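You operate a simulated robot arm through the tools that you are given. There is no shell and no other tool.

The job below is to be done with a simulated two-armed robot. You get a single attempt, and the scene is never put back.

## Task
Set the oldest peas on the orange mat; shut the newest in the drawer.
Fine: go by the dates on the three peas tins; the third tin stays. Set down upright: what you pick out.

The check looks at the end state, three seconds after you hand in, the way a careful person would. Anything else that was tipped, shoved, dropped, spilled or broken makes it a failure.

## Robot
Two 7-joint arms with fingered hands on one trunk that stands fixed in place. Base frame: the origin is at the foot of the trunk, x ahead of it, y to its left, z up. Readings come in mm, rad, newtons and seconds.
The left shoulder is at [29, 186, 1364], the right one opposite. With the tool pointing down near the work surface each hand reaches from about 100 to 680 mm from the base axis, measured 20 degrees to its own side. Payload 3.6 kg a hand.
The tool frame of a hand sits at the grasp point between the pads (the TCP): z along the fingers, y along the line on which they close. The tips reach 26 mm beyond it. Largest opening 88 mm; the body of the gripper starts 30 mm behind the TCP. The gripper is a hand of 3 fingers: y runs from the thumb to the fingers, the wrist lies at [-17, -98, -164] in the tool frame, and closing takes about 1.5 s.
Orientation is that of the tool frame in the base frame, as a unit quaternion [w, x, y, z]. With the fingers straight down and the wrist toward the robot, the tool's x, y and z point along [0, 1, 0], [1, 0, 0] and [0, 0, -1] of the base frame.

## Interface
- The arms move only by the tool nudge_tool. It takes "left_targets", "right_targets" or both (then of equal length, played together; a hand with none holds still); each is a list of rows, each a list of 6 numbers: the shift along the tool's x, y, z in mm, then the turn, a rotation vector about the tool's x, y, z in rad. In form: [[dx, dy, dz, wx, wy, wz], ...]. A call has 1 to 20 rows; each row shifts and turns the commanded pose from where the row before left it, along the tool's axes as they then stand. "left_gripper" and "right_gripper" are, for a hand that has rows, the closure, from 0 (fully open) to 1 (shut), set as the call begins (left out, the last holds). A row lasts 0.2 s, in which the tool goes at most 50 mm and 0.15 rad; a call with a longer step from one row to the next is refused whole, and so is a gripper value outside its range. A pose out of reach is approached as far as the arm can. The call stops where the force on the tool passes 90 N (or 10 N more than at its start, if that is more) or the arm is blocked; 0.2 s more then pass. Each finger travels about 153 mm/s and halts on what it meets, pressing with about 31 N; the grip force reading is that of the motor and also rises with nothing between the fingers. The clock runs only during rows and for 0.2 s after the last one: add rows that do not move to give the fingers time. The reply holds the time, the measured pose of the TCP, the force on the tool along the base axes, the opening and the grip force, in the units named above and with some noise, with the torque about the TCP (base axes, N m) and any sound that the robot's microphone picked up.
- Cameras (640 x 400 px; columns grow to the right, rows downward): "scene" is now at [214, -48.4, 1269.1]; the picture's right is [-0.53, -0.85, 0.00], its down [-0.42, 0.26, -0.87] and it looks along [0.74, -0.46, -0.50] (base axes); focal length 214 px, centre (320, 200). "left" rides on the left gripper at [-56, -80, -102] in its tool frame; the picture's right is [-0.73, -0.32, 0.60], its down [0.62, -0.66, 0.41] and it looks along [0.27, 0.68, 0.69] (tool axes); focal length 247 px, centre (320, 200). "right" rides on the right gripper at [56, -80, -102] in its tool frame; the picture's right is [-0.73, 0.32, -0.60], its down [-0.62, -0.67, 0.41] and it looks along [-0.27, 0.68, 0.69] (tool axes); focal length 247 px, centre (320, 200). There is no depth. A picture from a camera that has moved, and an enlarged one, comes with that camera's place and axes in the base frame and with its lens.
- camera(camera): a new picture of that camera. The clock stands still meanwhile.
- lift_body(by): slides the trunk up (or, below 0, down) by that many mm; the arms and the scene camera ride with it, the base frame stays. It gives what a move gives, with no picture.
- curl_fingers(fingers, thumb_bend, thumb_turn, hand): sets how far each is bent, from 0 (flat) to 1 (curled in); at 0.3 the hand is open as for a grip, at 0.7 the pads meet at the TCP. One left out holds its place. A second passes; each finger stops where it meets its share of the squeeze, and holds until it gets a number again. A gripper value or a shape takes the hand back. It gives what a move gives, with no picture; readings hold the bend of each and the force on the fingers (four entries, about 0 where the hand has none), thumb and palm. thumb_turn goes from beside the hand (0) to across from the fingers (1), as for a grip.
- hand_shape(shape, hand): the hand has 3 fingers and takes this shape, open, in about a second: jaw (thumb against the fingers, like two jaws); tri (thumb and two fingers); tip (a fingertip pinch); poke (one finger out to press); point (the index stretched); flat (the hand flat); cup (the hand cupped); fist (a fist). The gripper value then closes the fingers along that shape, each until it touches; the sizes above hold for jaw. It gives what a move gives, with no picture.
- head_to(pan, tilt): turns the head with the scene camera to pan (to the left, within 1.047 rad either way) and tilt (down, from -0.506 to 1.204), counted from straight ahead of the robot. It gives what a move gives.
- inspect(camera, box): a new picture of the part [left, top, right, bottom] of that camera's present view, enlarged. The clock stands still meanwhile.
- hand_in(): hands the job in; it is judged then, once.

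Places have to be worked out from the pictures, the camera data and where the tool is seen. Open the grippers and draw the arms clear of the work before you hand the job in, unless the task says otherwise.

The tools are called after "Emit:" by a JSON object that holds its "api" and its "payload". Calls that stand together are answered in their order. nudge_tool: Moves the arms, as the interface text tells. Its arguments: {"type":"object","properties":{"left_targets":{"type":"array"},"left_gripper":{"type":"number"},"right_targets":{"type":"array"},"right_gripper":{"type":"number"}},"required":[]} The other tools are called the same way: lift_body (by) slides the trunk up or down; hand_shape (shape, hand) gives the hand a shape; curl_fingers (fingers, thumb_bend, thumb_turn, hand) moves the fingers one by one; head_to (pan, tilt) turns the head that bears the scene camera; camera (camera) takes a picture; inspect (camera, box) takes an enlarged picture of a part of a camera's view; hand_in () hands the job in.

At the start:

```text
time_s: 0.0
left_eef_pos: [475.1, -27.4, 1221.8]
left_orientation: [0.001, 0.706, 0.708, 0.0]
left_ft_force: [0.6, -0.1, -0.4]
left_ft_torque: [0.02, 0.01, 0.01]
left_opening: 87.4
left_gripper_force: 0.0
left_shape: jaw
left_bend: [0.3, 0.3, 0.98]
left_finger forces: [0.0, 0.0, 0.0, 0.0, 0.1, 0.1]
right_eef_pos: [365.3, -414.5, 1048.5]
right_orientation: [-0.001, 0.707, 0.707, 0.001]
right_ft_force: [-0.1, 0.6, -0.8]
right_ft_torque: [0.0, -0.02, -0.01]
right_opening: 87.8
right_gripper_force: 0.0
right_shape: jaw
right_bend: [0.3, 0.3, 0.98]
right_finger forces: [0.0, 0.0, 0.0, 0.0, 0.0, 0.0]
trunk travel left (down, up): [-506.0, 251.0]
head pan, tilt: [-0.555, 0.522]
```

scene: 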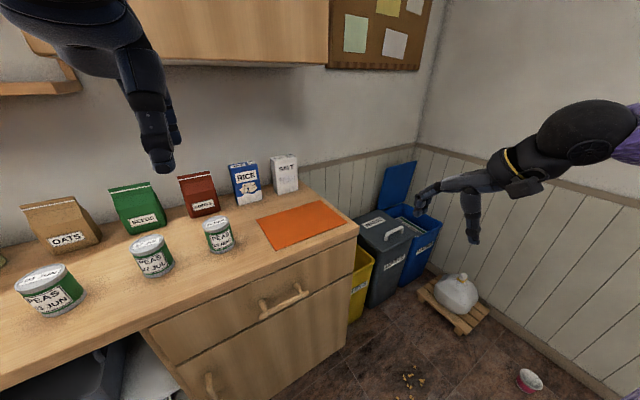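
right: 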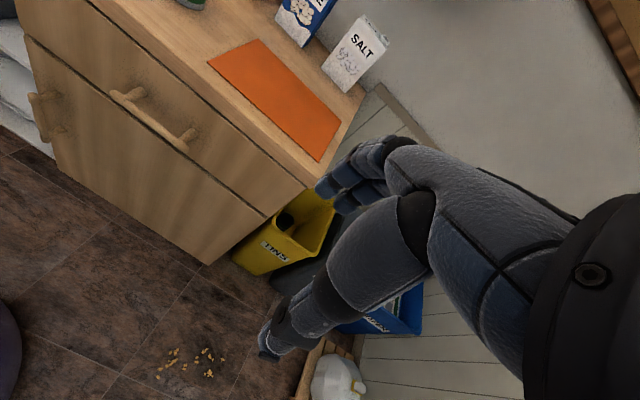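
left: 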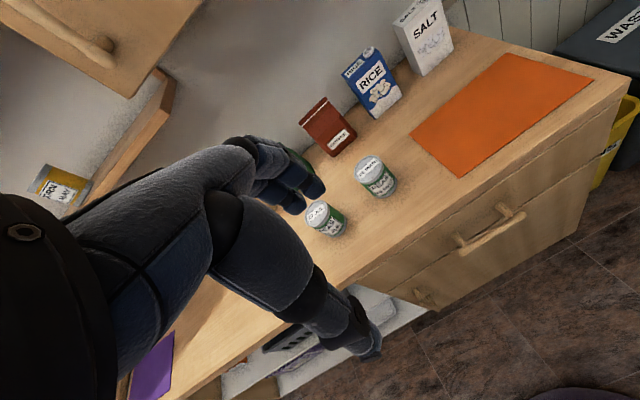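

I see three peas tins on the counter in the scene view; I will enlarge each of them to read the dates.

Emit:
{"api": "inspect", "payload": {"camera": "scene", "box": [0, 250, 100, 330]}}

Emit:
{"api": "inspect", "payload": {"camera": "scene", "box": [120, 225, 190, 285]}}

Emit:
{"api": "inspect", "payload": {"camera": "scene", "box": [190, 205, 250, 260]}}

Emit:
{"api": "inspect", "payload": {"camera": "left", "box": [290, 140, 410, 250]}}

```text
5.00 times, centred on (50, 290) of scene
camera zoom: at [214.0, -48.4, 1269.1], right [-0.53, -0.85, 0.0], down [-0.42, 0.26, -0.87], along [0.74, -0.46, -0.5], focal length 1072 px, centre (1670, -250)
```

zoom: 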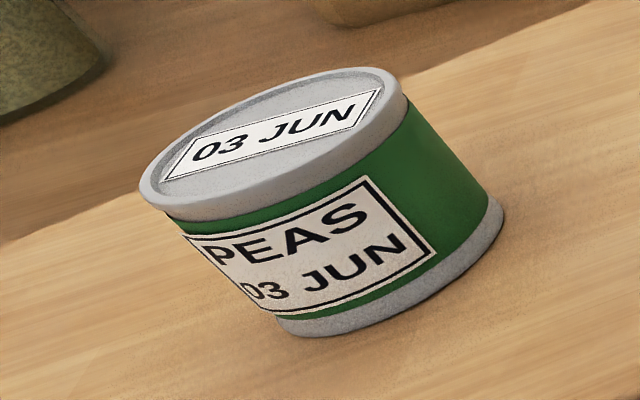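

```text
6.67 times, centred on (155, 255) of scene
camera zoom: at [214.0, -48.4, 1269.1], right [-0.53, -0.85, 0.0], down [-0.42, 0.26, -0.87], along [0.74, -0.46, -0.5], focal length 1430 px, centre (1420, -167)
```

zoom: 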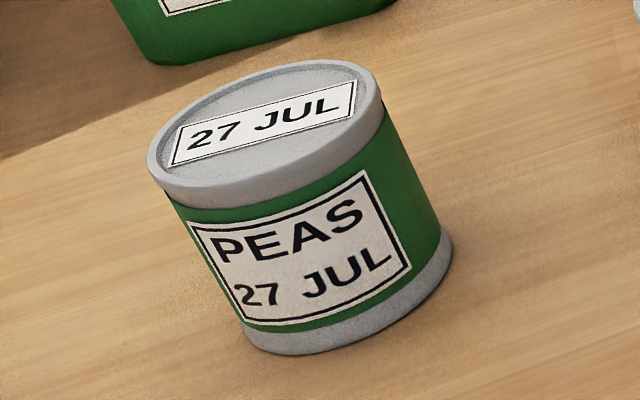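

```text
7.27 times, centred on (220, 232) of scene
camera zoom: at [214.0, -48.4, 1269.1], right [-0.53, -0.85, 0.0], down [-0.42, 0.26, -0.87], along [0.74, -0.46, -0.5], focal length 1560 px, centre (1047, -36)
```

zoom: 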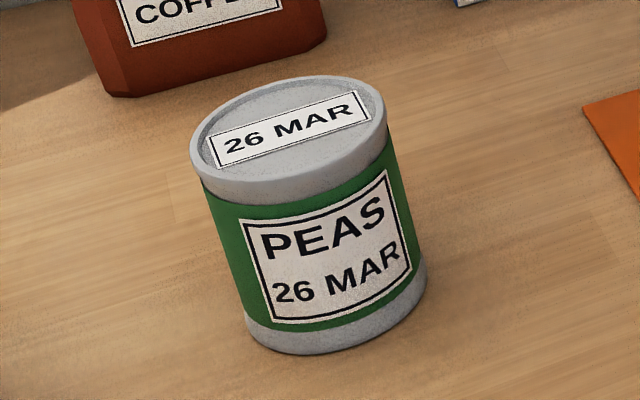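

```text
3.64 times, centred on (350, 195) of left
camera zoom: at [395.6, -83.5, 1325.4], right [-0.32, -0.73, -0.6], down [-0.67, 0.62, -0.41], along [0.67, 0.27, -0.69], focal length 898 px, centre (211, 218)
```

zoom: 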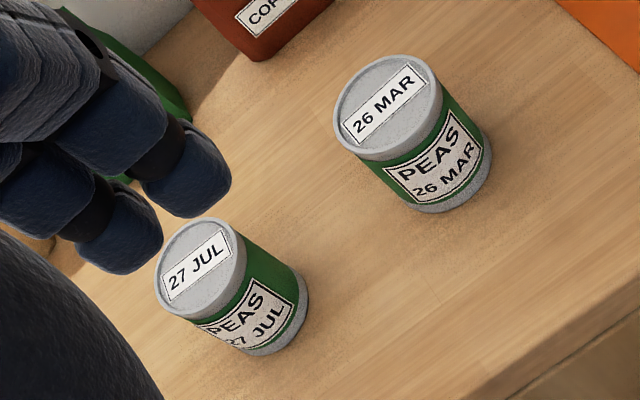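

The dates read 26 MAR (oldest), 03 JUN (stays) and 27 JUL (newest). By triangulation the counter is at z≈850, with MAR near (755,-58) and JUL near (752,91). Next I enlarge the drawer handle, and look to the left with the head.

Emit:
{"api": "inspect", "payload": {"camera": "scene", "box": [130, 220, 370, 400]}}

Emit:
{"api": "inspect", "payload": {"camera": "right", "box": [0, 40, 330, 260]}}

Emit:
{"api": "head_to", "payload": {"pan": 0.1, "tilt": 0.75}}

Emit:
{"api": "camera", "payload": {"camera": "scene"}}

```text
2.22 times, centred on (250, 310) of scene
camera zoom: at [214.0, -48.4, 1269.1], right [-0.53, -0.85, 0.0], down [-0.42, 0.26, -0.87], along [0.74, -0.46, -0.5], focal length 477 px, centre (476, -44)
```

zoom: 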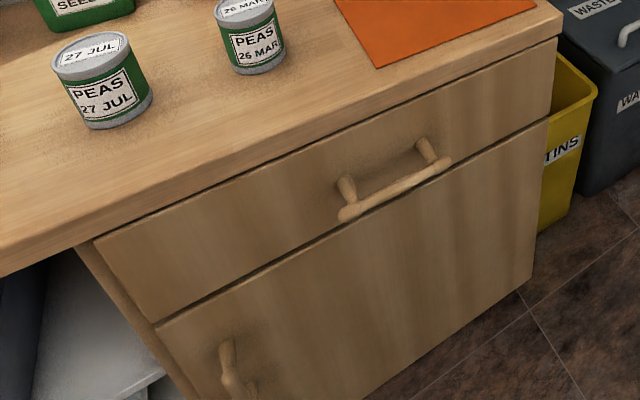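

```text
1.82 times, centred on (165, 150) of right
camera zoom: at [285.9, -357.9, 1149.8], right [0.32, -0.73, 0.6], down [-0.66, -0.62, -0.41], along [0.68, -0.27, -0.69], focal length 449 px, centre (602, 291)
```

zoom: 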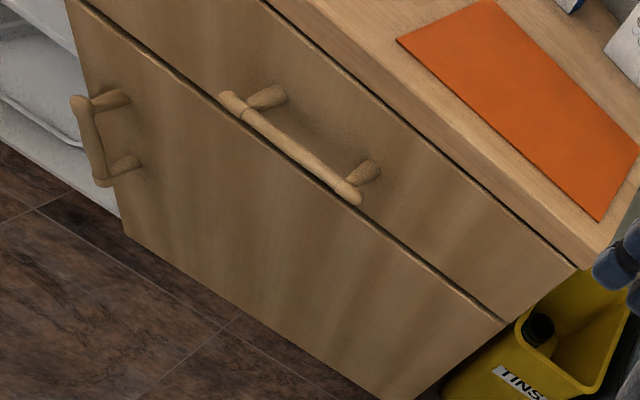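

```text
time_s: 1.0
left_eef_pos: [475.5, -28.2, 1221.5]
left_orientation: [-0.001, 0.706, 0.708, 0.0]
left_ft_force: [0.3, -0.3, -0.2]
left_ft_torque: [0.0, -0.01, -0.02]
left_opening: 87.7
left_gripper_force: 0.1
left_shape: jaw
left_bend: [0.3, 0.3, 0.98]
left_finger forces: [0.1, 0.0, 0.1, 0.1, 0.0, 0.1]
right_eef_pos: [365.8, -413.3, 1048.8]
right_orientation: [0.0, 0.706, 0.708, 0.0]
right_ft_force: [0.0, 0.6, -0.5]
right_ft_torque: [0.01, -0.02, 0.0]
right_opening: 88.1
right_gripper_force: 0.1
right_shape: jaw
right_bend: [0.3, 0.3, 0.98]
right_finger forces: [0.0, 0.1, 0.0, 0.1, 0.0, 0.1]
trunk travel left (down, up): [-506.0, 251.0]
head pan, tilt: [0.099, 0.75]
```

```text
taken
camera scene: at [219.5, 7.5, 1249.2], right [0.1, -1.0, 0.0], down [-0.68, -0.07, -0.73], along [0.73, 0.07, -0.68], focal length 214 px, centre (320, 200)
```

scene: 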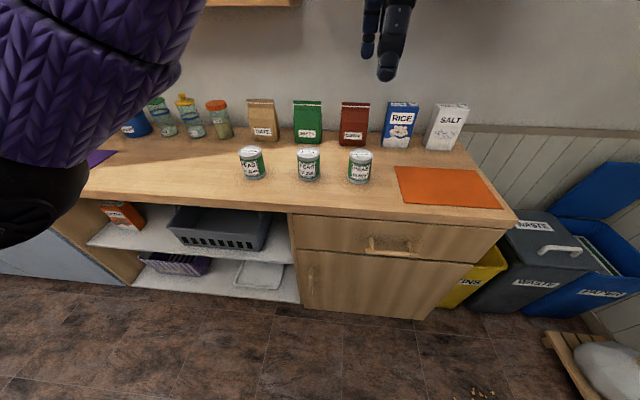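

The head view shows everything standing on the counter and a single drawer above a door. I enlarge the tins, the handle and the area around the mat to pin positions down.

Emit:
{"api": "inspect", "payload": {"camera": "scene", "box": [225, 135, 385, 235]}}

Emit:
{"api": "inspect", "payload": {"camera": "scene", "box": [285, 150, 525, 300]}}

```text
4.00 times, centred on (305, 185) of scene
camera zoom: at [219.5, 7.5, 1249.2], right [0.1, -1.0, 0.0], down [-0.68, -0.07, -0.73], along [0.73, 0.07, -0.68], focal length 858 px, centre (380, 260)
```

zoom: 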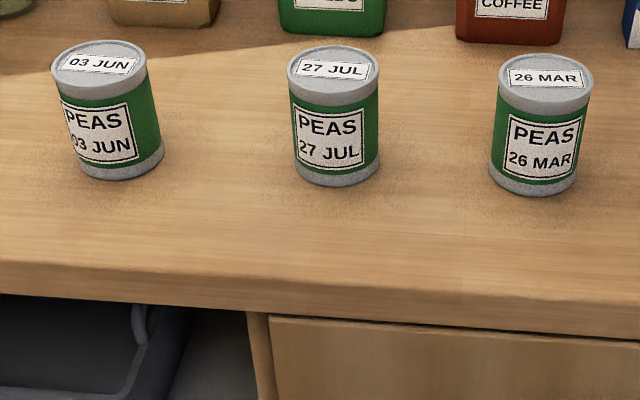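

```text
2.67 times, centred on (405, 225) of scene
camera zoom: at [219.5, 7.5, 1249.2], right [0.1, -1.0, 0.0], down [-0.68, -0.07, -0.73], along [0.73, 0.07, -0.68], focal length 572 px, centre (93, 133)
```

zoom: 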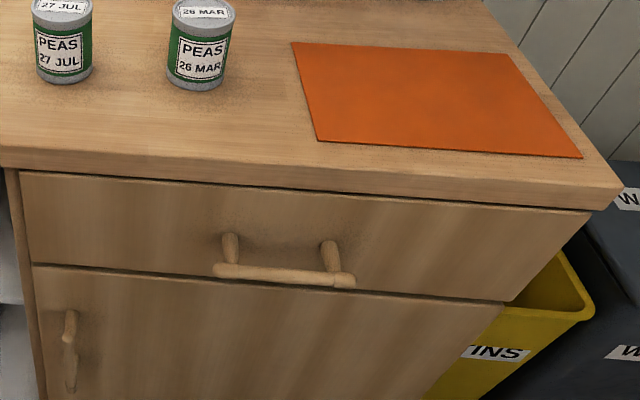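

From two views I put the counter top at z≈840, its front edge at x≈637, the tins ≈69 mm wide and ≈90 mm high, and the drawer bar at about (586,-164,715) with ~40 mm gap to the face. I first move the left arm out to its own side so that the right arm has room.

Emit:
{"api": "nudge_tool", "payload": {"left_targets": [[40, 0, 0, 0, 0, 0], [40, 0, 0, 0, 0, 0], [40, 0, 0, 0, 0, 0], [40, 0, 0, 0, 0, 0], [40, 0, 0, 0, 0, 0], [40, 0, 0, 0, 0, 0], [40, 0, 0, 0, 0, 0], [0, -40, 0, 0, 0, 0], [0, -40, 0, 0, 0, 0]]}}

```text
time_s: 3.0
left_eef_pos: [395.1, 255.6, 1223.9]
left_orientation: [0.0, 0.707, 0.708, 0.0]
left_ft_force: [0.4, -0.3, 0.0]
left_ft_torque: [0.0, 0.04, 0.03]
left_opening: 87.9
left_gripper_force: 0.1
left_shape: jaw
left_bend: [0.3, 0.3, 0.98]
left_finger forces: [0.0, 0.0, 0.0, 0.0, 0.0, 0.0]
right_eef_pos: [364.6, -412.8, 1049.9]
right_orientation: [0.001, 0.706, 0.708, -0.001]
right_ft_force: [0.7, 0.5, -0.2]
right_ft_torque: [0.02, -0.03, -0.02]
right_opening: 87.6
right_gripper_force: 0.2
right_shape: jaw
right_bend: [0.3, 0.3, 0.98]
right_finger forces: [0.0, 0.1, 0.0, 0.1, 0.1, 0.1]
trunk travel left (down, up): [-506.0, 251.0]
head pan, tilt: [0.099, 0.75]
```

The left hand is now at (395,256,1224). I lower the trunk by 230 mm so the counter comes within reach; nothing lies under either hand.

Emit:
{"api": "lift_body", "payload": {"by": -230}}

Emit:
{"api": "head_to", "payload": {"pan": -0.25, "tilt": 0.5}}

Emit:
{"api": "camera", "payload": {"camera": "scene"}}

```text
time_s: 5.5
left_eef_pos: [408.0, 254.1, 972.0]
left_orientation: [-0.022, 0.706, 0.707, -0.022]
left_ft_force: [-0.9, 0.2, 0.0]
left_ft_torque: [0.02, 0.02, 0.02]
left_opening: 87.9
left_gripper_force: 0.1
left_shape: jaw
left_bend: [0.3, 0.3, 0.98]
left_finger forces: [0.0, 0.0, 0.0, 0.1, 0.0, 0.0]
right_eef_pos: [365.5, -413.8, 818.9]
right_orientation: [0.0, 0.707, 0.707, 0.0]
right_ft_force: [0.0, -0.2, -0.4]
right_ft_torque: [0.02, -0.02, 0.0]
right_opening: 87.7
right_gripper_force: 0.0
right_shape: jaw
right_bend: [0.3, 0.3, 0.98]
right_finger forces: [0.0, 0.0, 0.0, 0.1, 0.0, 0.1]
trunk travel left (down, up): [-276.0, 481.0]
head pan, tilt: [0.099, 0.75]
```

```text
time_s: 6.3
left_eef_pos: [409.7, 253.9, 970.7]
left_orientation: [-0.022, 0.707, 0.707, -0.022]
left_ft_force: [0.3, -0.3, 0.0]
left_ft_torque: [-0.02, -0.01, 0.04]
left_opening: 87.6
left_gripper_force: 0.1
left_shape: jaw
left_bend: [0.3, 0.3, 0.98]
left_finger forces: [0.1, 0.1, 0.0, 0.0, 0.0, 0.1]
right_eef_pos: [364.8, -412.4, 818.9]
right_orientation: [0.001, 0.706, 0.708, 0.0]
right_ft_force: [-0.1, -0.2, 0.4]
right_ft_torque: [-0.01, 0.02, 0.02]
right_opening: 87.8
right_gripper_force: 0.1
right_shape: jaw
right_bend: [0.3, 0.3, 0.98]
right_finger forces: [0.1, 0.0, 0.1, 0.0, 0.0, 0.0]
trunk travel left (down, up): [-276.0, 481.0]
head pan, tilt: [-0.25, 0.499]
```

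```text
taken
camera scene: at [251.6, -22.9, 1026.3], right [-0.25, -0.97, 0.0], down [-0.46, 0.12, -0.88], along [0.85, -0.22, -0.48], focal length 214 px, centre (320, 200)
```

scene: 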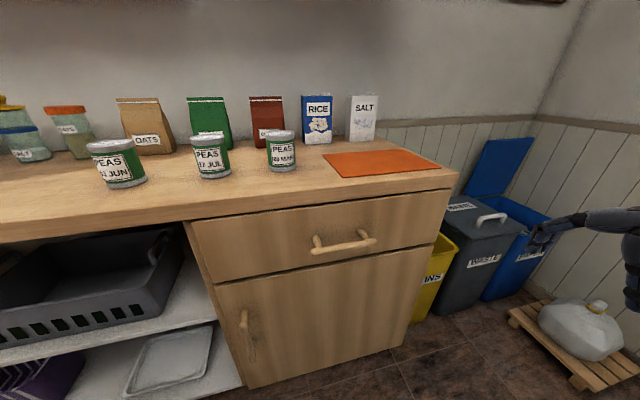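

The new vantage lets me refine heights. I enlarge the tins and the handle again from here.

Emit:
{"api": "inspect", "payload": {"camera": "scene", "box": [180, 110, 340, 210]}}

Emit:
{"api": "inspect", "payload": {"camera": "scene", "box": [180, 130, 460, 305]}}

```text
4.00 times, centred on (260, 160) of scene
camera zoom: at [251.6, -22.9, 1026.3], right [-0.25, -0.97, 0.0], down [-0.46, 0.12, -0.88], along [0.85, -0.22, -0.48], focal length 858 px, centre (560, 360)
```

zoom: 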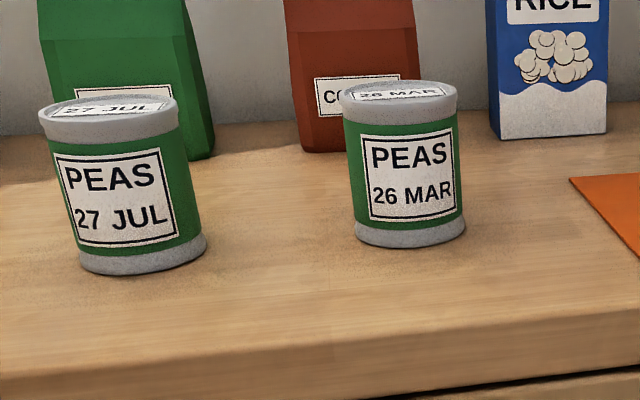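

```text
2.29 times, centred on (320, 218) of scene
camera zoom: at [251.6, -22.9, 1026.3], right [-0.25, -0.97, 0.0], down [-0.46, 0.12, -0.88], along [0.85, -0.22, -0.48], focal length 490 px, centre (320, 160)
```

zoom: 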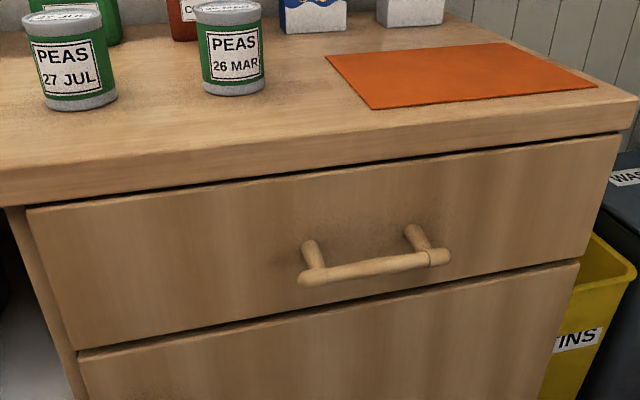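

MAR's axis is at about (759,-57), and the bar estimate is confirmed. I raise the right hand, then turn it 60° about its own axis and tilt its fingers forward, so that its closing line stays level.

Emit:
{"api": "nudge_tool", "payload": {"right_targets": [[0, 0, -45, 0, 0, 0], [0, 0, -45, 0, 0, 0], [0, 0, -45, 0, 0, 0], [0, 0, 0, 0, 0, -0.15], [0, 0, 0, 0, 0, -0.15], [0, 0, 0, 0, 0, -0.15], [0, 0, 0, 0, 0, -0.15], [0, 0, 0, 0, 0, -0.15], [0, 0, 0, 0, 0, -0.15], [0, 0, 0, 0, 0, -0.15], [0, 0, 0, 0, -0.15, 0], [0, 0, 0, 0, -0.15, 0], [0, 0, 0, 0, -0.15, 0], [0, 0, 0, 0, -0.15, 0], [0, 0, 0, 0, -0.15, 0], [0, 0, 0, 0, -0.15, 0]]}}

Emit:
{"api": "camera", "payload": {"camera": "right"}}

Emit:
{"api": "camera", "payload": {"camera": "scene"}}

```text
time_s: 9.7
left_eef_pos: [408.7, 253.9, 971.1]
left_orientation: [-0.022, 0.706, 0.707, -0.02]
left_ft_force: [0.1, -0.5, 0.5]
left_ft_torque: [0.0, 0.05, 0.03]
left_opening: 87.5
left_gripper_force: 0.1
left_shape: jaw
left_bend: [0.3, 0.3, 0.98]
left_finger forces: [0.0, 0.1, 0.1, 0.0, 0.0, 0.0]
right_eef_pos: [367.1, -417.2, 953.7]
right_orientation: [0.422, 0.23, 0.87, -0.113]
right_ft_force: [-0.4, -0.1, 0.2]
right_ft_torque: [0.04, -0.04, -0.03]
right_opening: 88.0
right_gripper_force: 0.0
right_shape: jaw
right_bend: [0.3, 0.3, 0.98]
right_finger forces: [0.0, 0.1, 0.0, 0.0, 0.0, 0.0]
right hand out of reach, approached as far as the arm can: row 16
trunk travel left (down, up): [-276.0, 481.0]
head pan, tilt: [-0.25, 0.499]
```

```text
taken
camera right: at [229.1, -429.9, 971.1], right [0.15, 0.28, 0.95], down [0.29, -0.93, 0.23], along [0.95, 0.24, -0.22], focal length 247 px, centre (320, 200)
```

right: 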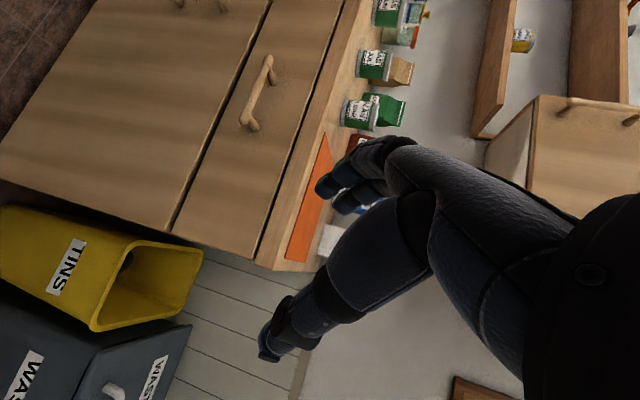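

```text
taken
camera scene: at [251.5, -23.0, 1026.4], right [-0.25, -0.97, 0.0], down [-0.46, 0.12, -0.88], along [0.85, -0.22, -0.48], focal length 214 px, centre (320, 200)
```

scene: 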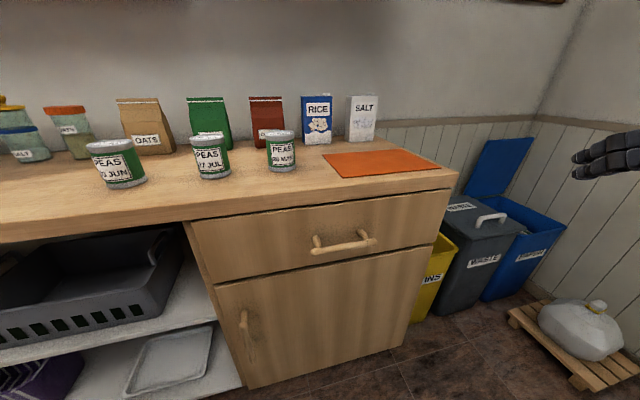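

The tilt is as planned (fingers ~52° from vertical, closing line level). The hand sits at (367,-417,954); I move it to a stand-off point behind and above the MAR tin at about (677,-10,986).

Emit:
{"api": "nudge_tool", "payload": {"right_targets": [[-6.2, 46.1, 2.95, 0, 0, 0], [-6.2, 46.1, 2.95, 0, 0, 0], [-6.2, 46.1, 2.95, 0, 0, 0], [-6.2, 46.1, 2.95, 0, 0, 0], [-6.2, 46.1, 2.95, 0, 0, 0], [-6.2, 46.1, 2.95, 0, 0, 0], [-6.2, 46.1, 2.95, 0, 0, 0], [-6.2, 46.1, 2.95, 0, 0, 0], [-6.2, 46.1, 2.95, 0, 0, 0], [-6.2, 46.1, 2.95, 0, 0, 0], [-6.2, 46.1, 2.95, 0, 0, 0]]}}

Emit:
{"api": "camera", "payload": {"camera": "right"}}

Emit:
{"api": "camera", "payload": {"camera": "scene"}}

```text
time_s: 12.1
left_eef_pos: [409.6, 253.6, 971.3]
left_orientation: [-0.021, 0.706, 0.708, -0.022]
left_ft_force: [-0.1, -0.5, -0.1]
left_ft_torque: [-0.01, 0.02, 0.01]
left_opening: 87.5
left_gripper_force: 0.2
left_shape: jaw
left_bend: [0.3, 0.3, 0.98]
left_finger forces: [0.1, 0.1, 0.0, 0.0, 0.0, 0.0]
right_eef_pos: [686.6, -14.1, 984.2]
right_orientation: [0.421, 0.231, 0.87, -0.112]
right_ft_force: [-0.3, 0.4, -0.3]
right_ft_torque: [-0.05, 0.01, 0.01]
right_opening: 88.0
right_gripper_force: 0.0
right_shape: jaw
right_bend: [0.3, 0.3, 0.98]
right_finger forces: [0.1, 0.0, 0.0, 0.0, 0.0, 0.1]
right hand out of reach, approached as far as the arm can: row 1
trunk travel left (down, up): [-276.0, 481.0]
head pan, tilt: [-0.25, 0.499]
```

```text
taken
camera right: at [546.8, -27.4, 1001.4], right [0.15, 0.28, 0.95], down [0.29, -0.93, 0.23], along [0.95, 0.24, -0.22], focal length 247 px, centre (320, 200)
```

right: 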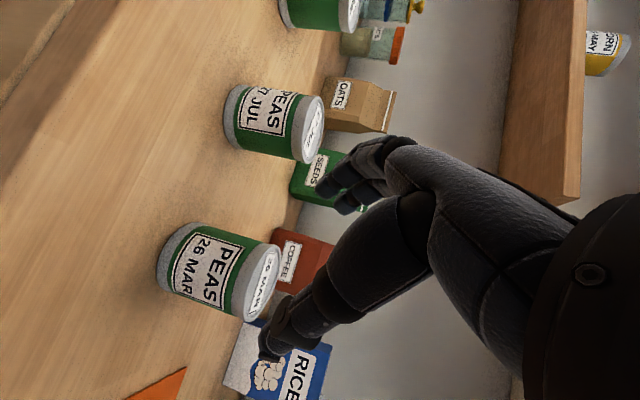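

```text
taken
camera scene: at [251.7, -22.4, 1026.3], right [-0.25, -0.97, 0.0], down [-0.46, 0.12, -0.88], along [0.85, -0.22, -0.48], focal length 214 px, centre (320, 200)
```

scene: 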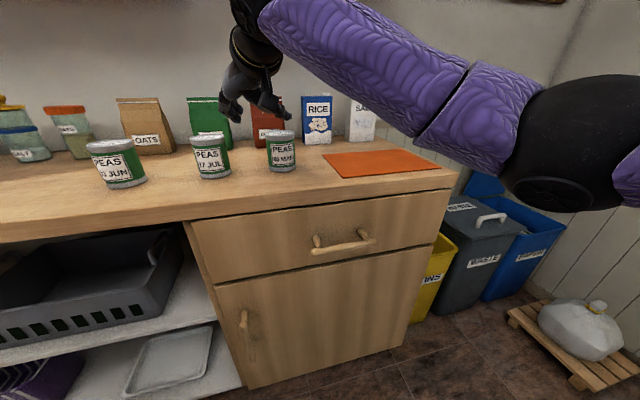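

The wrist view puts MAR's axis at (759.5,-57), in line with the open jaws (lateral error about 1 mm). I advance 60 mm along the fingers and look again.

Emit:
{"api": "nudge_tool", "payload": {"right_targets": [[7.3, -1, 0, 0, 0, 0], [0, 0, 20, 0, 0, 0], [0, 0, 20, 0, 0, 0], [0, 0, 20, 0, 0, 0]]}}

Emit:
{"api": "camera", "payload": {"camera": "right"}}

Emit:
{"api": "inspect", "payload": {"camera": "scene", "box": [180, 60, 340, 200]}}

```text
time_s: 13.1
left_eef_pos: [409.2, 254.4, 971.4]
left_orientation: [-0.022, 0.707, 0.706, -0.021]
left_ft_force: [-0.4, 0.6, 1.0]
left_ft_torque: [0.02, -0.02, 0.02]
left_opening: 87.8
left_gripper_force: 0.0
left_shape: jaw
left_bend: [0.3, 0.3, 0.98]
left_finger forces: [0.0, 0.0, 0.1, 0.1, 0.0, 0.0]
right_eef_pos: [721.1, -38.0, 939.4]
right_orientation: [0.42, 0.232, 0.87, -0.112]
right_ft_force: [-0.5, 0.5, 0.2]
right_ft_torque: [0.0, -0.03, 0.03]
right_opening: 87.7
right_gripper_force: 0.1
right_shape: jaw
right_bend: [0.3, 0.3, 0.98]
right_finger forces: [0.0, 0.0, 0.0, 0.0, 0.0, 0.1]
trunk travel left (down, up): [-276.0, 481.0]
head pan, tilt: [-0.25, 0.499]
```

```text
taken
camera right: at [582.8, -50.8, 957.8], right [0.15, 0.28, 0.95], down [0.29, -0.93, 0.23], along [0.95, 0.24, -0.22], focal length 247 px, centre (320, 200)
```

right: 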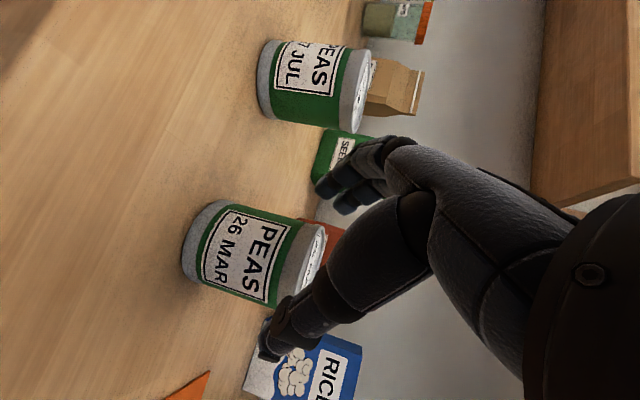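

```text
2.86 times, centred on (260, 130) of scene
camera zoom: at [251.8, -22.9, 1026.3], right [-0.25, -0.97, 0.0], down [-0.46, 0.12, -0.88], along [0.85, -0.22, -0.48], focal length 613 px, centre (491, 400)
```

zoom: 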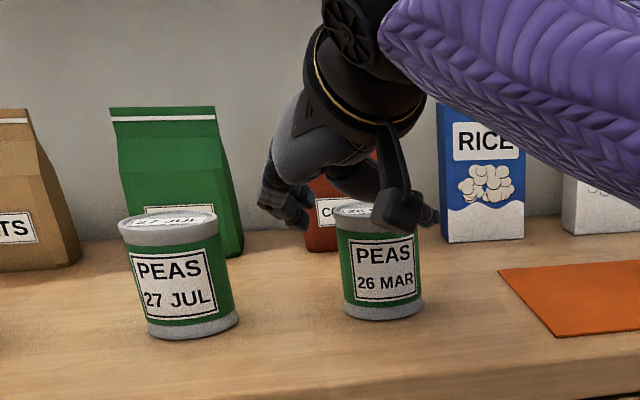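

Both jaws clear the tin so far and no force shows. I correct 2.5 mm toward the fingers and advance another 40 mm in small steps.

Emit:
{"api": "nudge_tool", "payload": {"right_targets": [[-1, 2.5, 8, 0, 0, 0], [-1, 0, 8, 0, 0, 0], [0, 0, 8, 0, 0, 0], [0, 0, 8, 0, 0, 0], [0, 0, 8, 0, 0, 0]]}}

Emit:
{"api": "camera", "payload": {"camera": "right"}}

Emit:
{"api": "inspect", "payload": {"camera": "scene", "box": [180, 60, 340, 200]}}

```text
time_s: 14.3
left_eef_pos: [409.6, 252.6, 971.8]
left_orientation: [-0.022, 0.706, 0.708, -0.022]
left_ft_force: [1.1, 0.5, 0.3]
left_ft_torque: [0.04, -0.01, 0.02]
left_opening: 87.9
left_gripper_force: 0.1
left_shape: jaw
left_bend: [0.3, 0.3, 0.98]
left_finger forces: [0.0, 0.1, 0.0, 0.1, 0.0, 0.0]
right_eef_pos: [751.1, -52.2, 917.0]
right_orientation: [0.42, 0.232, 0.87, -0.112]
right_ft_force: [0.1, 0.0, -0.2]
right_ft_torque: [0.0, 0.03, 0.0]
right_opening: 87.7
right_gripper_force: 0.1
right_shape: jaw
right_bend: [0.3, 0.3, 0.98]
right_finger forces: [0.1, 0.2, 0.1, 0.0, 0.0, 0.1]
trunk travel left (down, up): [-276.0, 481.0]
head pan, tilt: [-0.25, 0.499]
```

```text
taken
camera right: at [612.5, -65.2, 935.2], right [0.15, 0.28, 0.95], down [0.29, -0.93, 0.23], along [0.95, 0.24, -0.22], focal length 247 px, centre (320, 200)
```

right: 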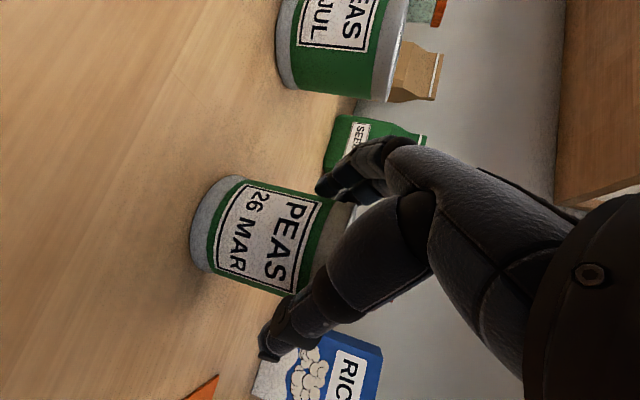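

```text
2.86 times, centred on (260, 130) of scene
camera zoom: at [251.7, -22.9, 1026.3], right [-0.25, -0.97, 0.0], down [-0.46, 0.12, -0.88], along [0.85, -0.22, -0.48], focal length 613 px, centre (491, 400)
```

zoom: 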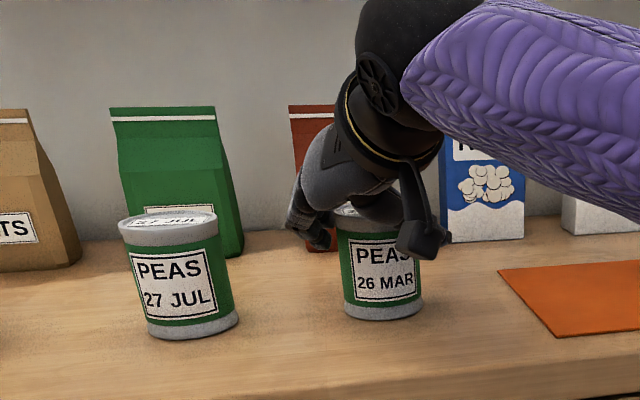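

The tin stands between thumb and fingers with no contact force. I close the right hand on it and wait 1.6 s.

Emit:
{"api": "nudge_tool", "payload": {"right_targets": [[0, 0, 0, 0, 0, 0], [0, 0, 0, 0, 0, 0], [0, 0, 0, 0, 0, 0], [0, 0, 0, 0, 0, 0], [0, 0, 0, 0, 0, 0], [0, 0, 0, 0, 0, 0], [0, 0, 0, 0, 0, 0], [0, 0, 0, 0, 0, 0]], "right_gripper": 1.0}}

Emit:
{"api": "camera", "payload": {"camera": "right"}}

Emit:
{"api": "inspect", "payload": {"camera": "scene", "box": [180, 60, 340, 200]}}

```text
time_s: 16.1
left_eef_pos: [409.0, 253.9, 970.8]
left_orientation: [-0.022, 0.706, 0.707, -0.022]
left_ft_force: [0.0, 0.2, 1.0]
left_ft_torque: [-0.03, -0.03, 0.0]
left_opening: 87.8
left_gripper_force: 0.0
left_shape: jaw
left_bend: [0.3, 0.3, 0.98]
left_finger forces: [0.0, 0.0, 0.1, 0.1, 0.0, 0.1]
right_eef_pos: [752.0, -52.2, 917.4]
right_orientation: [0.42, 0.232, 0.87, -0.112]
right_ft_force: [-0.2, 1.0, -0.1]
right_ft_torque: [-0.1, 0.09, -0.02]
right_opening: 59.4
right_gripper_force: 31.2
right_shape: jaw
right_bend: [0.36, 0.6, 0.99]
right_finger forces: [8.2, 19.7, 0.0, 0.0, 28.1, 0.1]
trunk travel left (down, up): [-276.0, 481.0]
head pan, tilt: [-0.25, 0.499]
```

```text
taken
camera right: at [612.4, -65.1, 935.3], right [0.15, 0.28, 0.95], down [0.29, -0.93, 0.23], along [0.95, 0.24, -0.22], focal length 247 px, centre (320, 200)
```

right: 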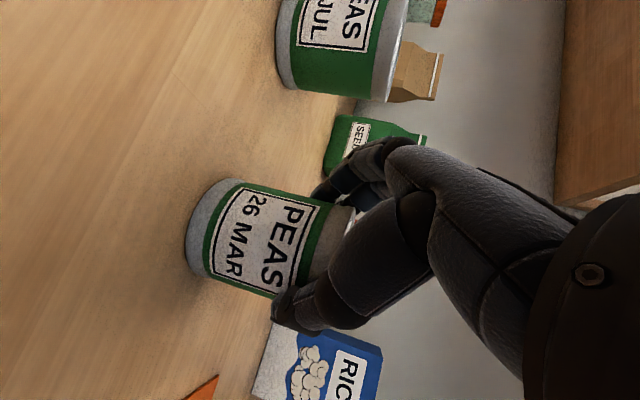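

```text
2.86 times, centred on (260, 130) of scene
camera zoom: at [251.7, -22.9, 1026.3], right [-0.25, -0.97, 0.0], down [-0.46, 0.12, -0.88], along [0.85, -0.22, -0.48], focal length 613 px, centre (491, 400)
```

zoom: 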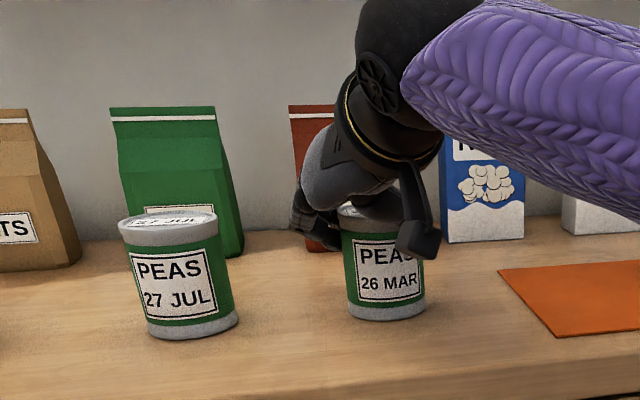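

The grip holds: fingers 8 N and 20 N, thumb 28 N. I lift straight up 25 mm slowly and check that the tin hangs upright.

Emit:
{"api": "nudge_tool", "payload": {"right_targets": [[-3.9, 0, -3.1, 0, 0, 0], [-3.9, 0, -3.1, 0, 0, 0], [-3.9, 0, -3.1, 0, 0, 0], [-3.9, 0, -3.1, 0, 0, 0], [-3.9, 0, -3.1, 0, 0, 0], [0, 0, 0, 0, 0, 0]]}}

Emit:
{"api": "camera", "payload": {"camera": "right"}}

Emit:
{"api": "inspect", "payload": {"camera": "scene", "box": [180, 60, 340, 200]}}

```text
time_s: 17.5
left_eef_pos: [408.1, 253.8, 971.0]
left_orientation: [-0.023, 0.707, 0.707, -0.021]
left_ft_force: [0.1, 0.0, 0.4]
left_ft_torque: [0.03, -0.03, -0.03]
left_opening: 87.7
left_gripper_force: 0.0
left_shape: jaw
left_bend: [0.3, 0.3, 0.98]
left_finger forces: [0.0, 0.0, 0.0, 0.0, 0.1, 0.0]
right_eef_pos: [750.9, -52.0, 941.8]
right_orientation: [0.42, 0.232, 0.87, -0.112]
right_ft_force: [0.0, -0.1, -3.4]
right_ft_torque: [0.01, 0.09, 0.02]
right_opening: 59.4
right_gripper_force: 30.6
right_shape: jaw
right_bend: [0.36, 0.6, 0.98]
right_finger forces: [11.4, 16.7, 0.0, 0.0, 28.1, 0.0]
trunk travel left (down, up): [-276.0, 481.0]
head pan, tilt: [-0.25, 0.499]
```

```text
taken
camera right: at [612.4, -65.1, 959.8], right [0.15, 0.28, 0.95], down [0.29, -0.93, 0.23], along [0.95, 0.24, -0.22], focal length 247 px, centre (320, 200)
```

right: 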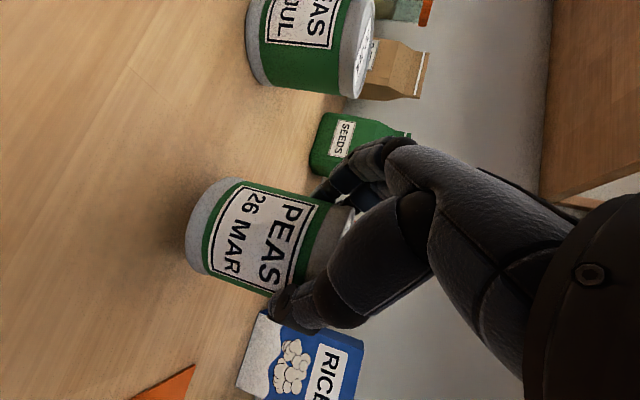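

```text
2.86 times, centred on (260, 130) of scene
camera zoom: at [252.0, -23.0, 1026.2], right [-0.25, -0.97, 0.0], down [-0.46, 0.12, -0.88], along [0.85, -0.22, -0.48], focal length 613 px, centre (491, 400)
```

zoom: 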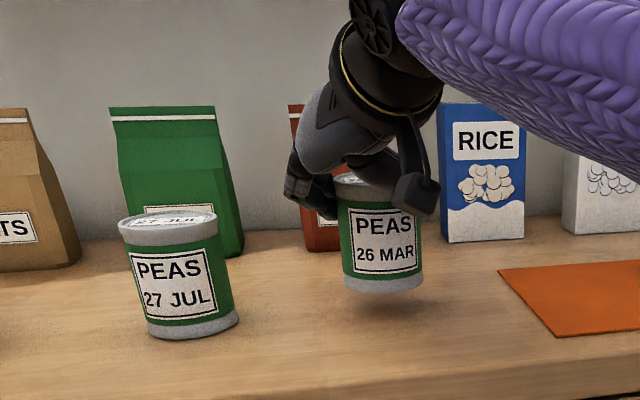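

The tin hangs upright at about 0.35 kg. I carry it level to above the mat, tin centre around (735,-285).

Emit:
{"api": "nudge_tool", "payload": {"right_targets": [[-5.66, -21, 7.28, 0, 0, 0], [-5.66, -21, 7.28, 0, 0, 0], [-5.66, -21, 7.28, 0, 0, 0], [-5.66, -21, 7.28, 0, 0, 0], [-5.66, -21, 7.28, 0, 0, 0], [-5.66, -21, 7.28, 0, 0, 0], [-5.66, -21, 7.28, 0, 0, 0], [-5.66, -21, 7.28, 0, 0, 0], [-5.66, -21, 7.28, 0, 0, 0], [-5.66, -21, 7.28, 0, 0, 0], [0, 0, 0, 0, 0, 0]]}}

Emit:
{"api": "camera", "payload": {"camera": "right"}}

Emit:
{"api": "camera", "payload": {"camera": "scene"}}

```text
time_s: 19.9
left_eef_pos: [409.6, 253.9, 970.3]
left_orientation: [-0.022, 0.706, 0.707, -0.022]
left_ft_force: [-0.1, 0.5, -0.9]
left_ft_torque: [-0.01, -0.01, 0.03]
left_opening: 87.9
left_gripper_force: 0.1
left_shape: jaw
left_bend: [0.3, 0.3, 0.98]
left_finger forces: [0.0, 0.0, 0.0, 0.1, 0.0, 0.0]
right_eef_pos: [727.2, -281.4, 939.6]
right_orientation: [0.42, 0.231, 0.87, -0.113]
right_ft_force: [0.8, -0.4, -3.8]
right_ft_torque: [0.03, 0.11, 0.0]
right_opening: 59.6
right_gripper_force: 31.0
right_shape: jaw
right_bend: [0.36, 0.6, 0.98]
right_finger forces: [11.3, 16.8, 0.0, 0.0, 28.2, 0.0]
trunk travel left (down, up): [-276.0, 481.0]
head pan, tilt: [-0.25, 0.499]
```

```text
taken
camera right: at [589.0, -294.1, 958.7], right [0.15, 0.28, 0.95], down [0.29, -0.93, 0.23], along [0.95, 0.24, -0.22], focal length 247 px, centre (320, 200)
```

right: 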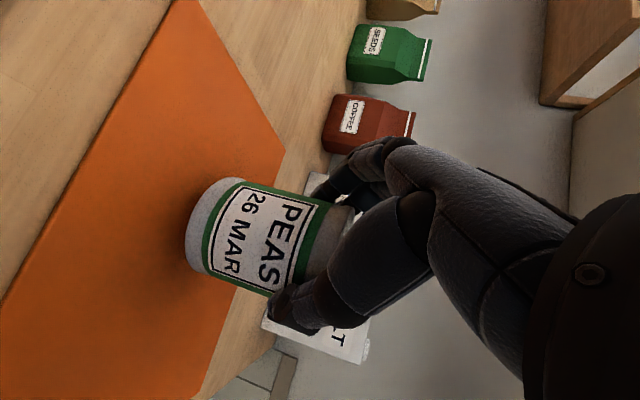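

```text
taken
camera scene: at [252.0, -23.0, 1026.2], right [-0.25, -0.97, 0.0], down [-0.46, 0.12, -0.88], along [0.85, -0.22, -0.48], focal length 214 px, centre (320, 200)
```

scene: 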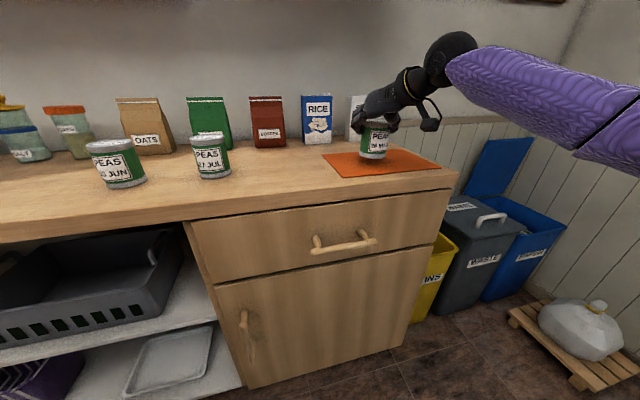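

The tin hangs 22 mm above the mat, well inside its outline. I lower it 18 mm, then feel for the contact in 1 mm steps.

Emit:
{"api": "nudge_tool", "payload": {"right_targets": [[3.54, 0, 2.79, 0, 0, 0], [3.54, 0, 2.79, 0, 0, 0], [3.54, 0, 2.79, 0, 0, 0], [3.54, 0, 2.79, 0, 0, 0], [0, 0, 0, 0, 0, 0]]}}

Emit:
{"api": "nudge_tool", "payload": {"right_targets": [[0.79, 0, 0.62, 0, 0, 0], [0.79, 0, 0.62, 0, 0, 0], [0, 0, 0, 0, 0, 0]]}}

```text
time_s: 21.1
left_eef_pos: [409.5, 253.0, 970.9]
left_orientation: [-0.021, 0.706, 0.707, -0.023]
left_ft_force: [-0.8, -0.4, -1.0]
left_ft_torque: [-0.01, -0.01, 0.0]
left_opening: 87.9
left_gripper_force: 0.0
left_shape: jaw
left_bend: [0.3, 0.3, 0.98]
left_finger forces: [0.0, 0.0, 0.0, 0.1, 0.0, 0.0]
right_eef_pos: [727.0, -281.2, 922.7]
right_orientation: [0.42, 0.232, 0.87, -0.112]
right_ft_force: [0.8, -0.6, -4.1]
right_ft_torque: [0.04, 0.1, 0.03]
right_opening: 59.4
right_gripper_force: 30.9
right_shape: jaw
right_bend: [0.36, 0.6, 0.98]
right_finger forces: [11.4, 16.8, 0.0, 0.1, 28.2, 0.1]
trunk travel left (down, up): [-276.0, 481.0]
head pan, tilt: [-0.25, 0.499]
```

```text
time_s: 21.9
left_eef_pos: [409.8, 253.2, 971.6]
left_orientation: [-0.021, 0.706, 0.708, -0.022]
left_ft_force: [0.4, -0.2, -0.5]
left_ft_torque: [-0.02, 0.03, -0.01]
left_opening: 87.8
left_gripper_force: 0.1
left_shape: jaw
left_bend: [0.3, 0.3, 0.98]
left_finger forces: [0.0, 0.0, 0.1, 0.0, 0.1, 0.1]
right_eef_pos: [727.2, -281.0, 922.1]
right_orientation: [0.42, 0.231, 0.87, -0.112]
right_ft_force: [0.4, -0.2, -2.7]
right_ft_torque: [-0.05, 0.05, 0.01]
right_opening: 59.4
right_gripper_force: 31.2
right_shape: jaw
right_bend: [0.36, 0.6, 0.99]
right_finger forces: [10.9, 17.7, 0.0, 0.0, 28.1, 0.0]
trunk travel left (down, up): [-276.0, 481.0]
head pan, tilt: [-0.25, 0.499]
```

The weight reading has dropped to 2.7 N, so it may be touching down. I continue in 1 mm steps.

Emit:
{"api": "nudge_tool", "payload": {"right_targets": [[0.79, 0, 0.62, 0, 0, 0], [0, 0, 0, 0, 0, 0]]}}

Emit:
{"api": "nudge_tool", "payload": {"right_targets": [[0.79, 0, 0.62, 0, 0, 0], [0, 0, 0, 0, 0, 0]]}}

```text
time_s: 22.5
left_eef_pos: [409.1, 254.2, 971.8]
left_orientation: [-0.021, 0.706, 0.708, -0.022]
left_ft_force: [-0.5, -0.7, -0.3]
left_ft_torque: [-0.01, 0.02, 0.01]
left_opening: 87.6
left_gripper_force: 0.1
left_shape: jaw
left_bend: [0.3, 0.3, 0.98]
left_finger forces: [0.0, 0.1, 0.0, 0.0, 0.1, 0.0]
right_eef_pos: [727.0, -279.6, 920.3]
right_orientation: [0.421, 0.231, 0.87, -0.111]
right_ft_force: [1.9, 0.7, 0.4]
right_ft_torque: [-0.02, 0.02, -0.01]
right_opening: 59.4
right_gripper_force: 30.8
right_shape: jaw
right_bend: [0.36, 0.6, 0.99]
right_finger forces: [10.0, 19.9, 0.0, 0.1, 28.2, 0.0]
trunk travel left (down, up): [-276.0, 481.0]
head pan, tilt: [-0.25, 0.499]
```

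```text
time_s: 23.1
left_eef_pos: [409.1, 253.9, 971.3]
left_orientation: [-0.022, 0.706, 0.708, -0.022]
left_ft_force: [-1.2, -0.9, -0.4]
left_ft_torque: [-0.01, -0.02, 0.02]
left_opening: 88.0
left_gripper_force: 0.1
left_shape: jaw
left_bend: [0.3, 0.3, 0.98]
left_finger forces: [0.0, 0.0, 0.0, 0.1, 0.0, 0.1]
right_eef_pos: [727.2, -279.3, 919.2]
right_orientation: [0.421, 0.231, 0.87, -0.111]
right_ft_force: [3.0, 1.6, 3.3]
right_ft_torque: [0.0, -0.06, 0.02]
right_opening: 59.6
right_gripper_force: 31.2
right_shape: jaw
right_bend: [0.35, 0.6, 0.99]
right_finger forces: [9.4, 22.0, 0.1, 0.0, 28.0, 0.0]
trunk travel left (down, up): [-276.0, 481.0]
head pan, tilt: [-0.25, 0.499]
```

The tin now rests on the mat with a 3 N upward push. I check it in pictures before releasing.

Emit:
{"api": "camera", "payload": {"camera": "right"}}

Emit:
{"api": "inspect", "payload": {"camera": "scene", "box": [310, 80, 470, 200]}}

```text
taken
camera right: at [588.3, -292.6, 938.3], right [0.15, 0.28, 0.95], down [0.29, -0.93, 0.23], along [0.95, 0.24, -0.22], focal length 247 px, centre (320, 200)
```

right: 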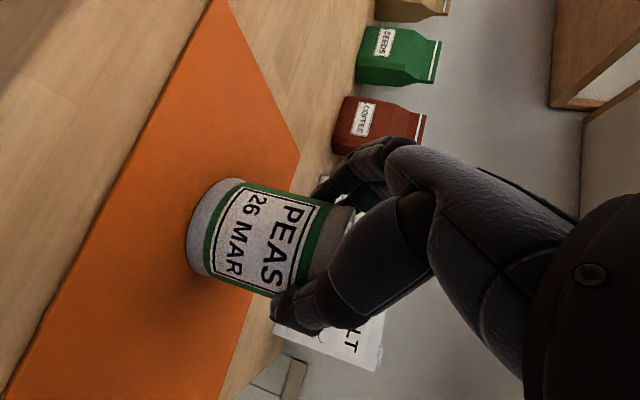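

```text
3.33 times, centred on (390, 140) of scene
camera zoom: at [251.6, -22.6, 1026.4], right [-0.25, -0.97, 0.0], down [-0.46, 0.12, -0.88], along [0.85, -0.22, -0.48], focal length 715 px, centre (87, 400)
```

zoom: 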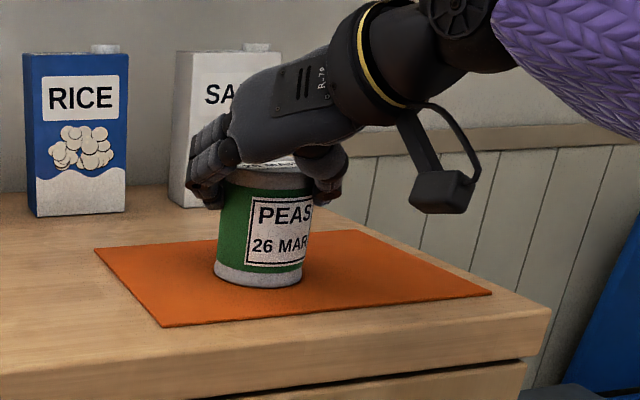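

The tin stands upright within the mat. I open the hand in two stages.

Emit:
{"api": "nudge_tool", "payload": {"right_targets": [[0, 0, 0, 0, 0, 0], [0, 0, 0, 0, 0, 0], [0, 0, 0, 0, 0, 0]], "right_gripper": 0.2}}

Emit:
{"api": "nudge_tool", "payload": {"right_targets": [[0, 0, 0, 0, 0, 0], [0, 0, 0, 0, 0, 0], [0, 0, 0, 0, 0, 0], [0, 0, 0, 0, 0, 0], [0, 0, 0, 0, 0, 0]], "right_gripper": 0.0}}

Emit:
{"api": "camera", "payload": {"camera": "right"}}

Emit:
{"api": "inspect", "payload": {"camera": "scene", "box": [310, 80, 470, 200]}}

```text
time_s: 23.9
left_eef_pos: [408.2, 253.0, 971.8]
left_orientation: [-0.022, 0.707, 0.707, -0.022]
left_ft_force: [-0.4, 0.0, 0.6]
left_ft_torque: [0.01, -0.01, -0.02]
left_opening: 88.0
left_gripper_force: 0.0
left_shape: jaw
left_bend: [0.3, 0.3, 0.98]
left_finger forces: [0.1, 0.0, 0.0, 0.0, 0.0, 0.0]
right_eef_pos: [726.7, -280.0, 917.6]
right_orientation: [0.419, 0.232, 0.871, -0.112]
right_ft_force: [-0.3, -0.5, -0.5]
right_ft_torque: [0.03, -0.01, 0.03]
right_opening: 70.3
right_gripper_force: 0.0
right_shape: jaw
right_bend: [0.33, 0.47, 0.99]
right_finger forces: [0.0, 0.3, 0.0, 0.1, 0.0, 0.0]
trunk travel left (down, up): [-276.0, 481.0]
head pan, tilt: [-0.25, 0.499]
```

```text
time_s: 25.1
left_eef_pos: [409.5, 252.8, 971.0]
left_orientation: [-0.022, 0.706, 0.707, -0.021]
left_ft_force: [0.9, -0.3, 0.1]
left_ft_torque: [0.01, -0.04, -0.04]
left_opening: 87.8
left_gripper_force: 0.0
left_shape: jaw
left_bend: [0.3, 0.3, 0.98]
left_finger forces: [0.0, 0.0, 0.0, 0.0, 0.1, 0.0]
right_eef_pos: [727.4, -279.6, 919.9]
right_orientation: [0.419, 0.232, 0.871, -0.112]
right_ft_force: [0.0, 0.2, -0.1]
right_ft_torque: [0.01, -0.01, 0.01]
right_opening: 87.8
right_gripper_force: 0.1
right_shape: jaw
right_bend: [0.3, 0.3, 0.98]
right_finger forces: [0.0, 0.1, 0.0, 0.1, 0.0, 0.1]
trunk travel left (down, up): [-276.0, 481.0]
head pan, tilt: [-0.25, 0.499]
```

```text
taken
camera right: at [588.1, -293.1, 937.6], right [0.15, 0.28, 0.95], down [0.29, -0.93, 0.23], along [0.95, 0.24, -0.22], focal length 247 px, centre (320, 200)
```

right: 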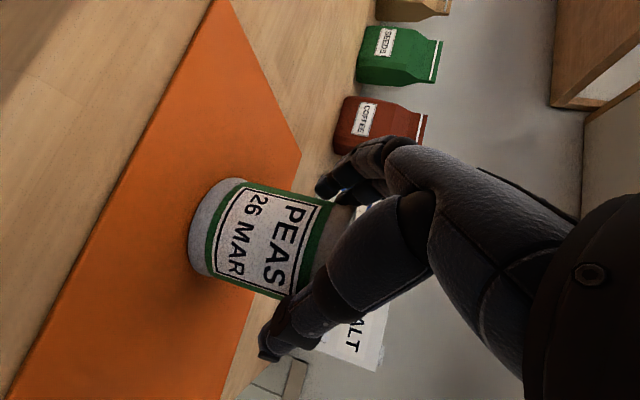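

```text
3.33 times, centred on (390, 140) of scene
camera zoom: at [251.6, -23.0, 1026.4], right [-0.25, -0.97, 0.0], down [-0.46, 0.12, -0.88], along [0.85, -0.22, -0.48], focal length 715 px, centre (87, 400)
```

zoom: 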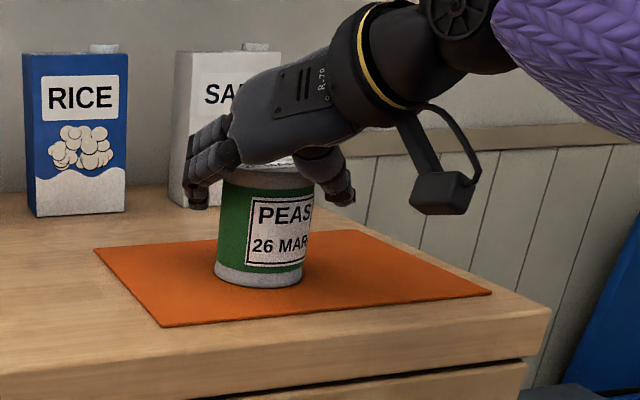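

Both jaws are free and the tin has stayed upright. I draw the hand straight back along the fingers, slowly at first.

Emit:
{"api": "nudge_tool", "payload": {"right_targets": [[0, 0, -8, 0, 0, 0], [0, 0, -8, 0, 0, 0], [0, 0, -8, 0, 0, 0], [0, 0, -8, 0, 0, 0], [0, 0, -8, 0, 0, 0], [0, 0, -15, 0, 0, 0], [0, 0, -20, 0, 0, 0], [0, 0, -25, 0, 0, 0], [0, 0, -25, 0, 0, 0]]}}

Emit:
{"api": "camera", "payload": {"camera": "right"}}

Emit:
{"api": "inspect", "payload": {"camera": "scene", "box": [310, 80, 470, 200]}}

```text
time_s: 27.1
left_eef_pos: [408.0, 251.8, 972.1]
left_orientation: [-0.021, 0.706, 0.707, -0.021]
left_ft_force: [0.0, 0.6, 0.0]
left_ft_torque: [-0.01, -0.01, -0.03]
left_opening: 87.5
left_gripper_force: 0.0
left_shape: jaw
left_bend: [0.3, 0.3, 0.98]
left_finger forces: [0.0, 0.0, 0.0, 0.0, 0.0, 0.1]
right_eef_pos: [643.8, -230.9, 996.4]
right_orientation: [0.42, 0.232, 0.87, -0.111]
right_ft_force: [-0.2, 0.5, -0.5]
right_ft_torque: [0.01, 0.02, -0.02]
right_opening: 87.4
right_gripper_force: 0.1
right_shape: jaw
right_bend: [0.3, 0.3, 0.98]
right_finger forces: [0.0, 0.0, 0.1, 0.1, 0.0, 0.1]
trunk travel left (down, up): [-276.0, 481.0]
head pan, tilt: [-0.25, 0.499]
```

```text
taken
camera right: at [503.9, -244.4, 1014.7], right [0.15, 0.28, 0.95], down [0.29, -0.93, 0.23], along [0.95, 0.24, -0.22], focal length 247 px, centre (320, 200)
```

right: 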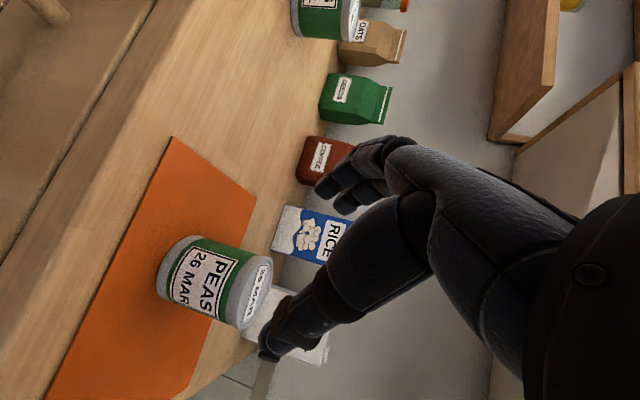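

```text
3.33 times, centred on (390, 140) of scene
camera zoom: at [251.5, -22.9, 1026.4], right [-0.25, -0.97, 0.0], down [-0.46, 0.12, -0.88], along [0.85, -0.22, -0.48], focal length 715 px, centre (87, 400)
```

zoom: 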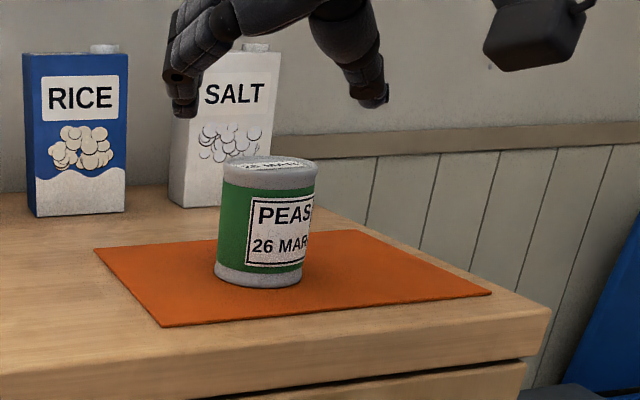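

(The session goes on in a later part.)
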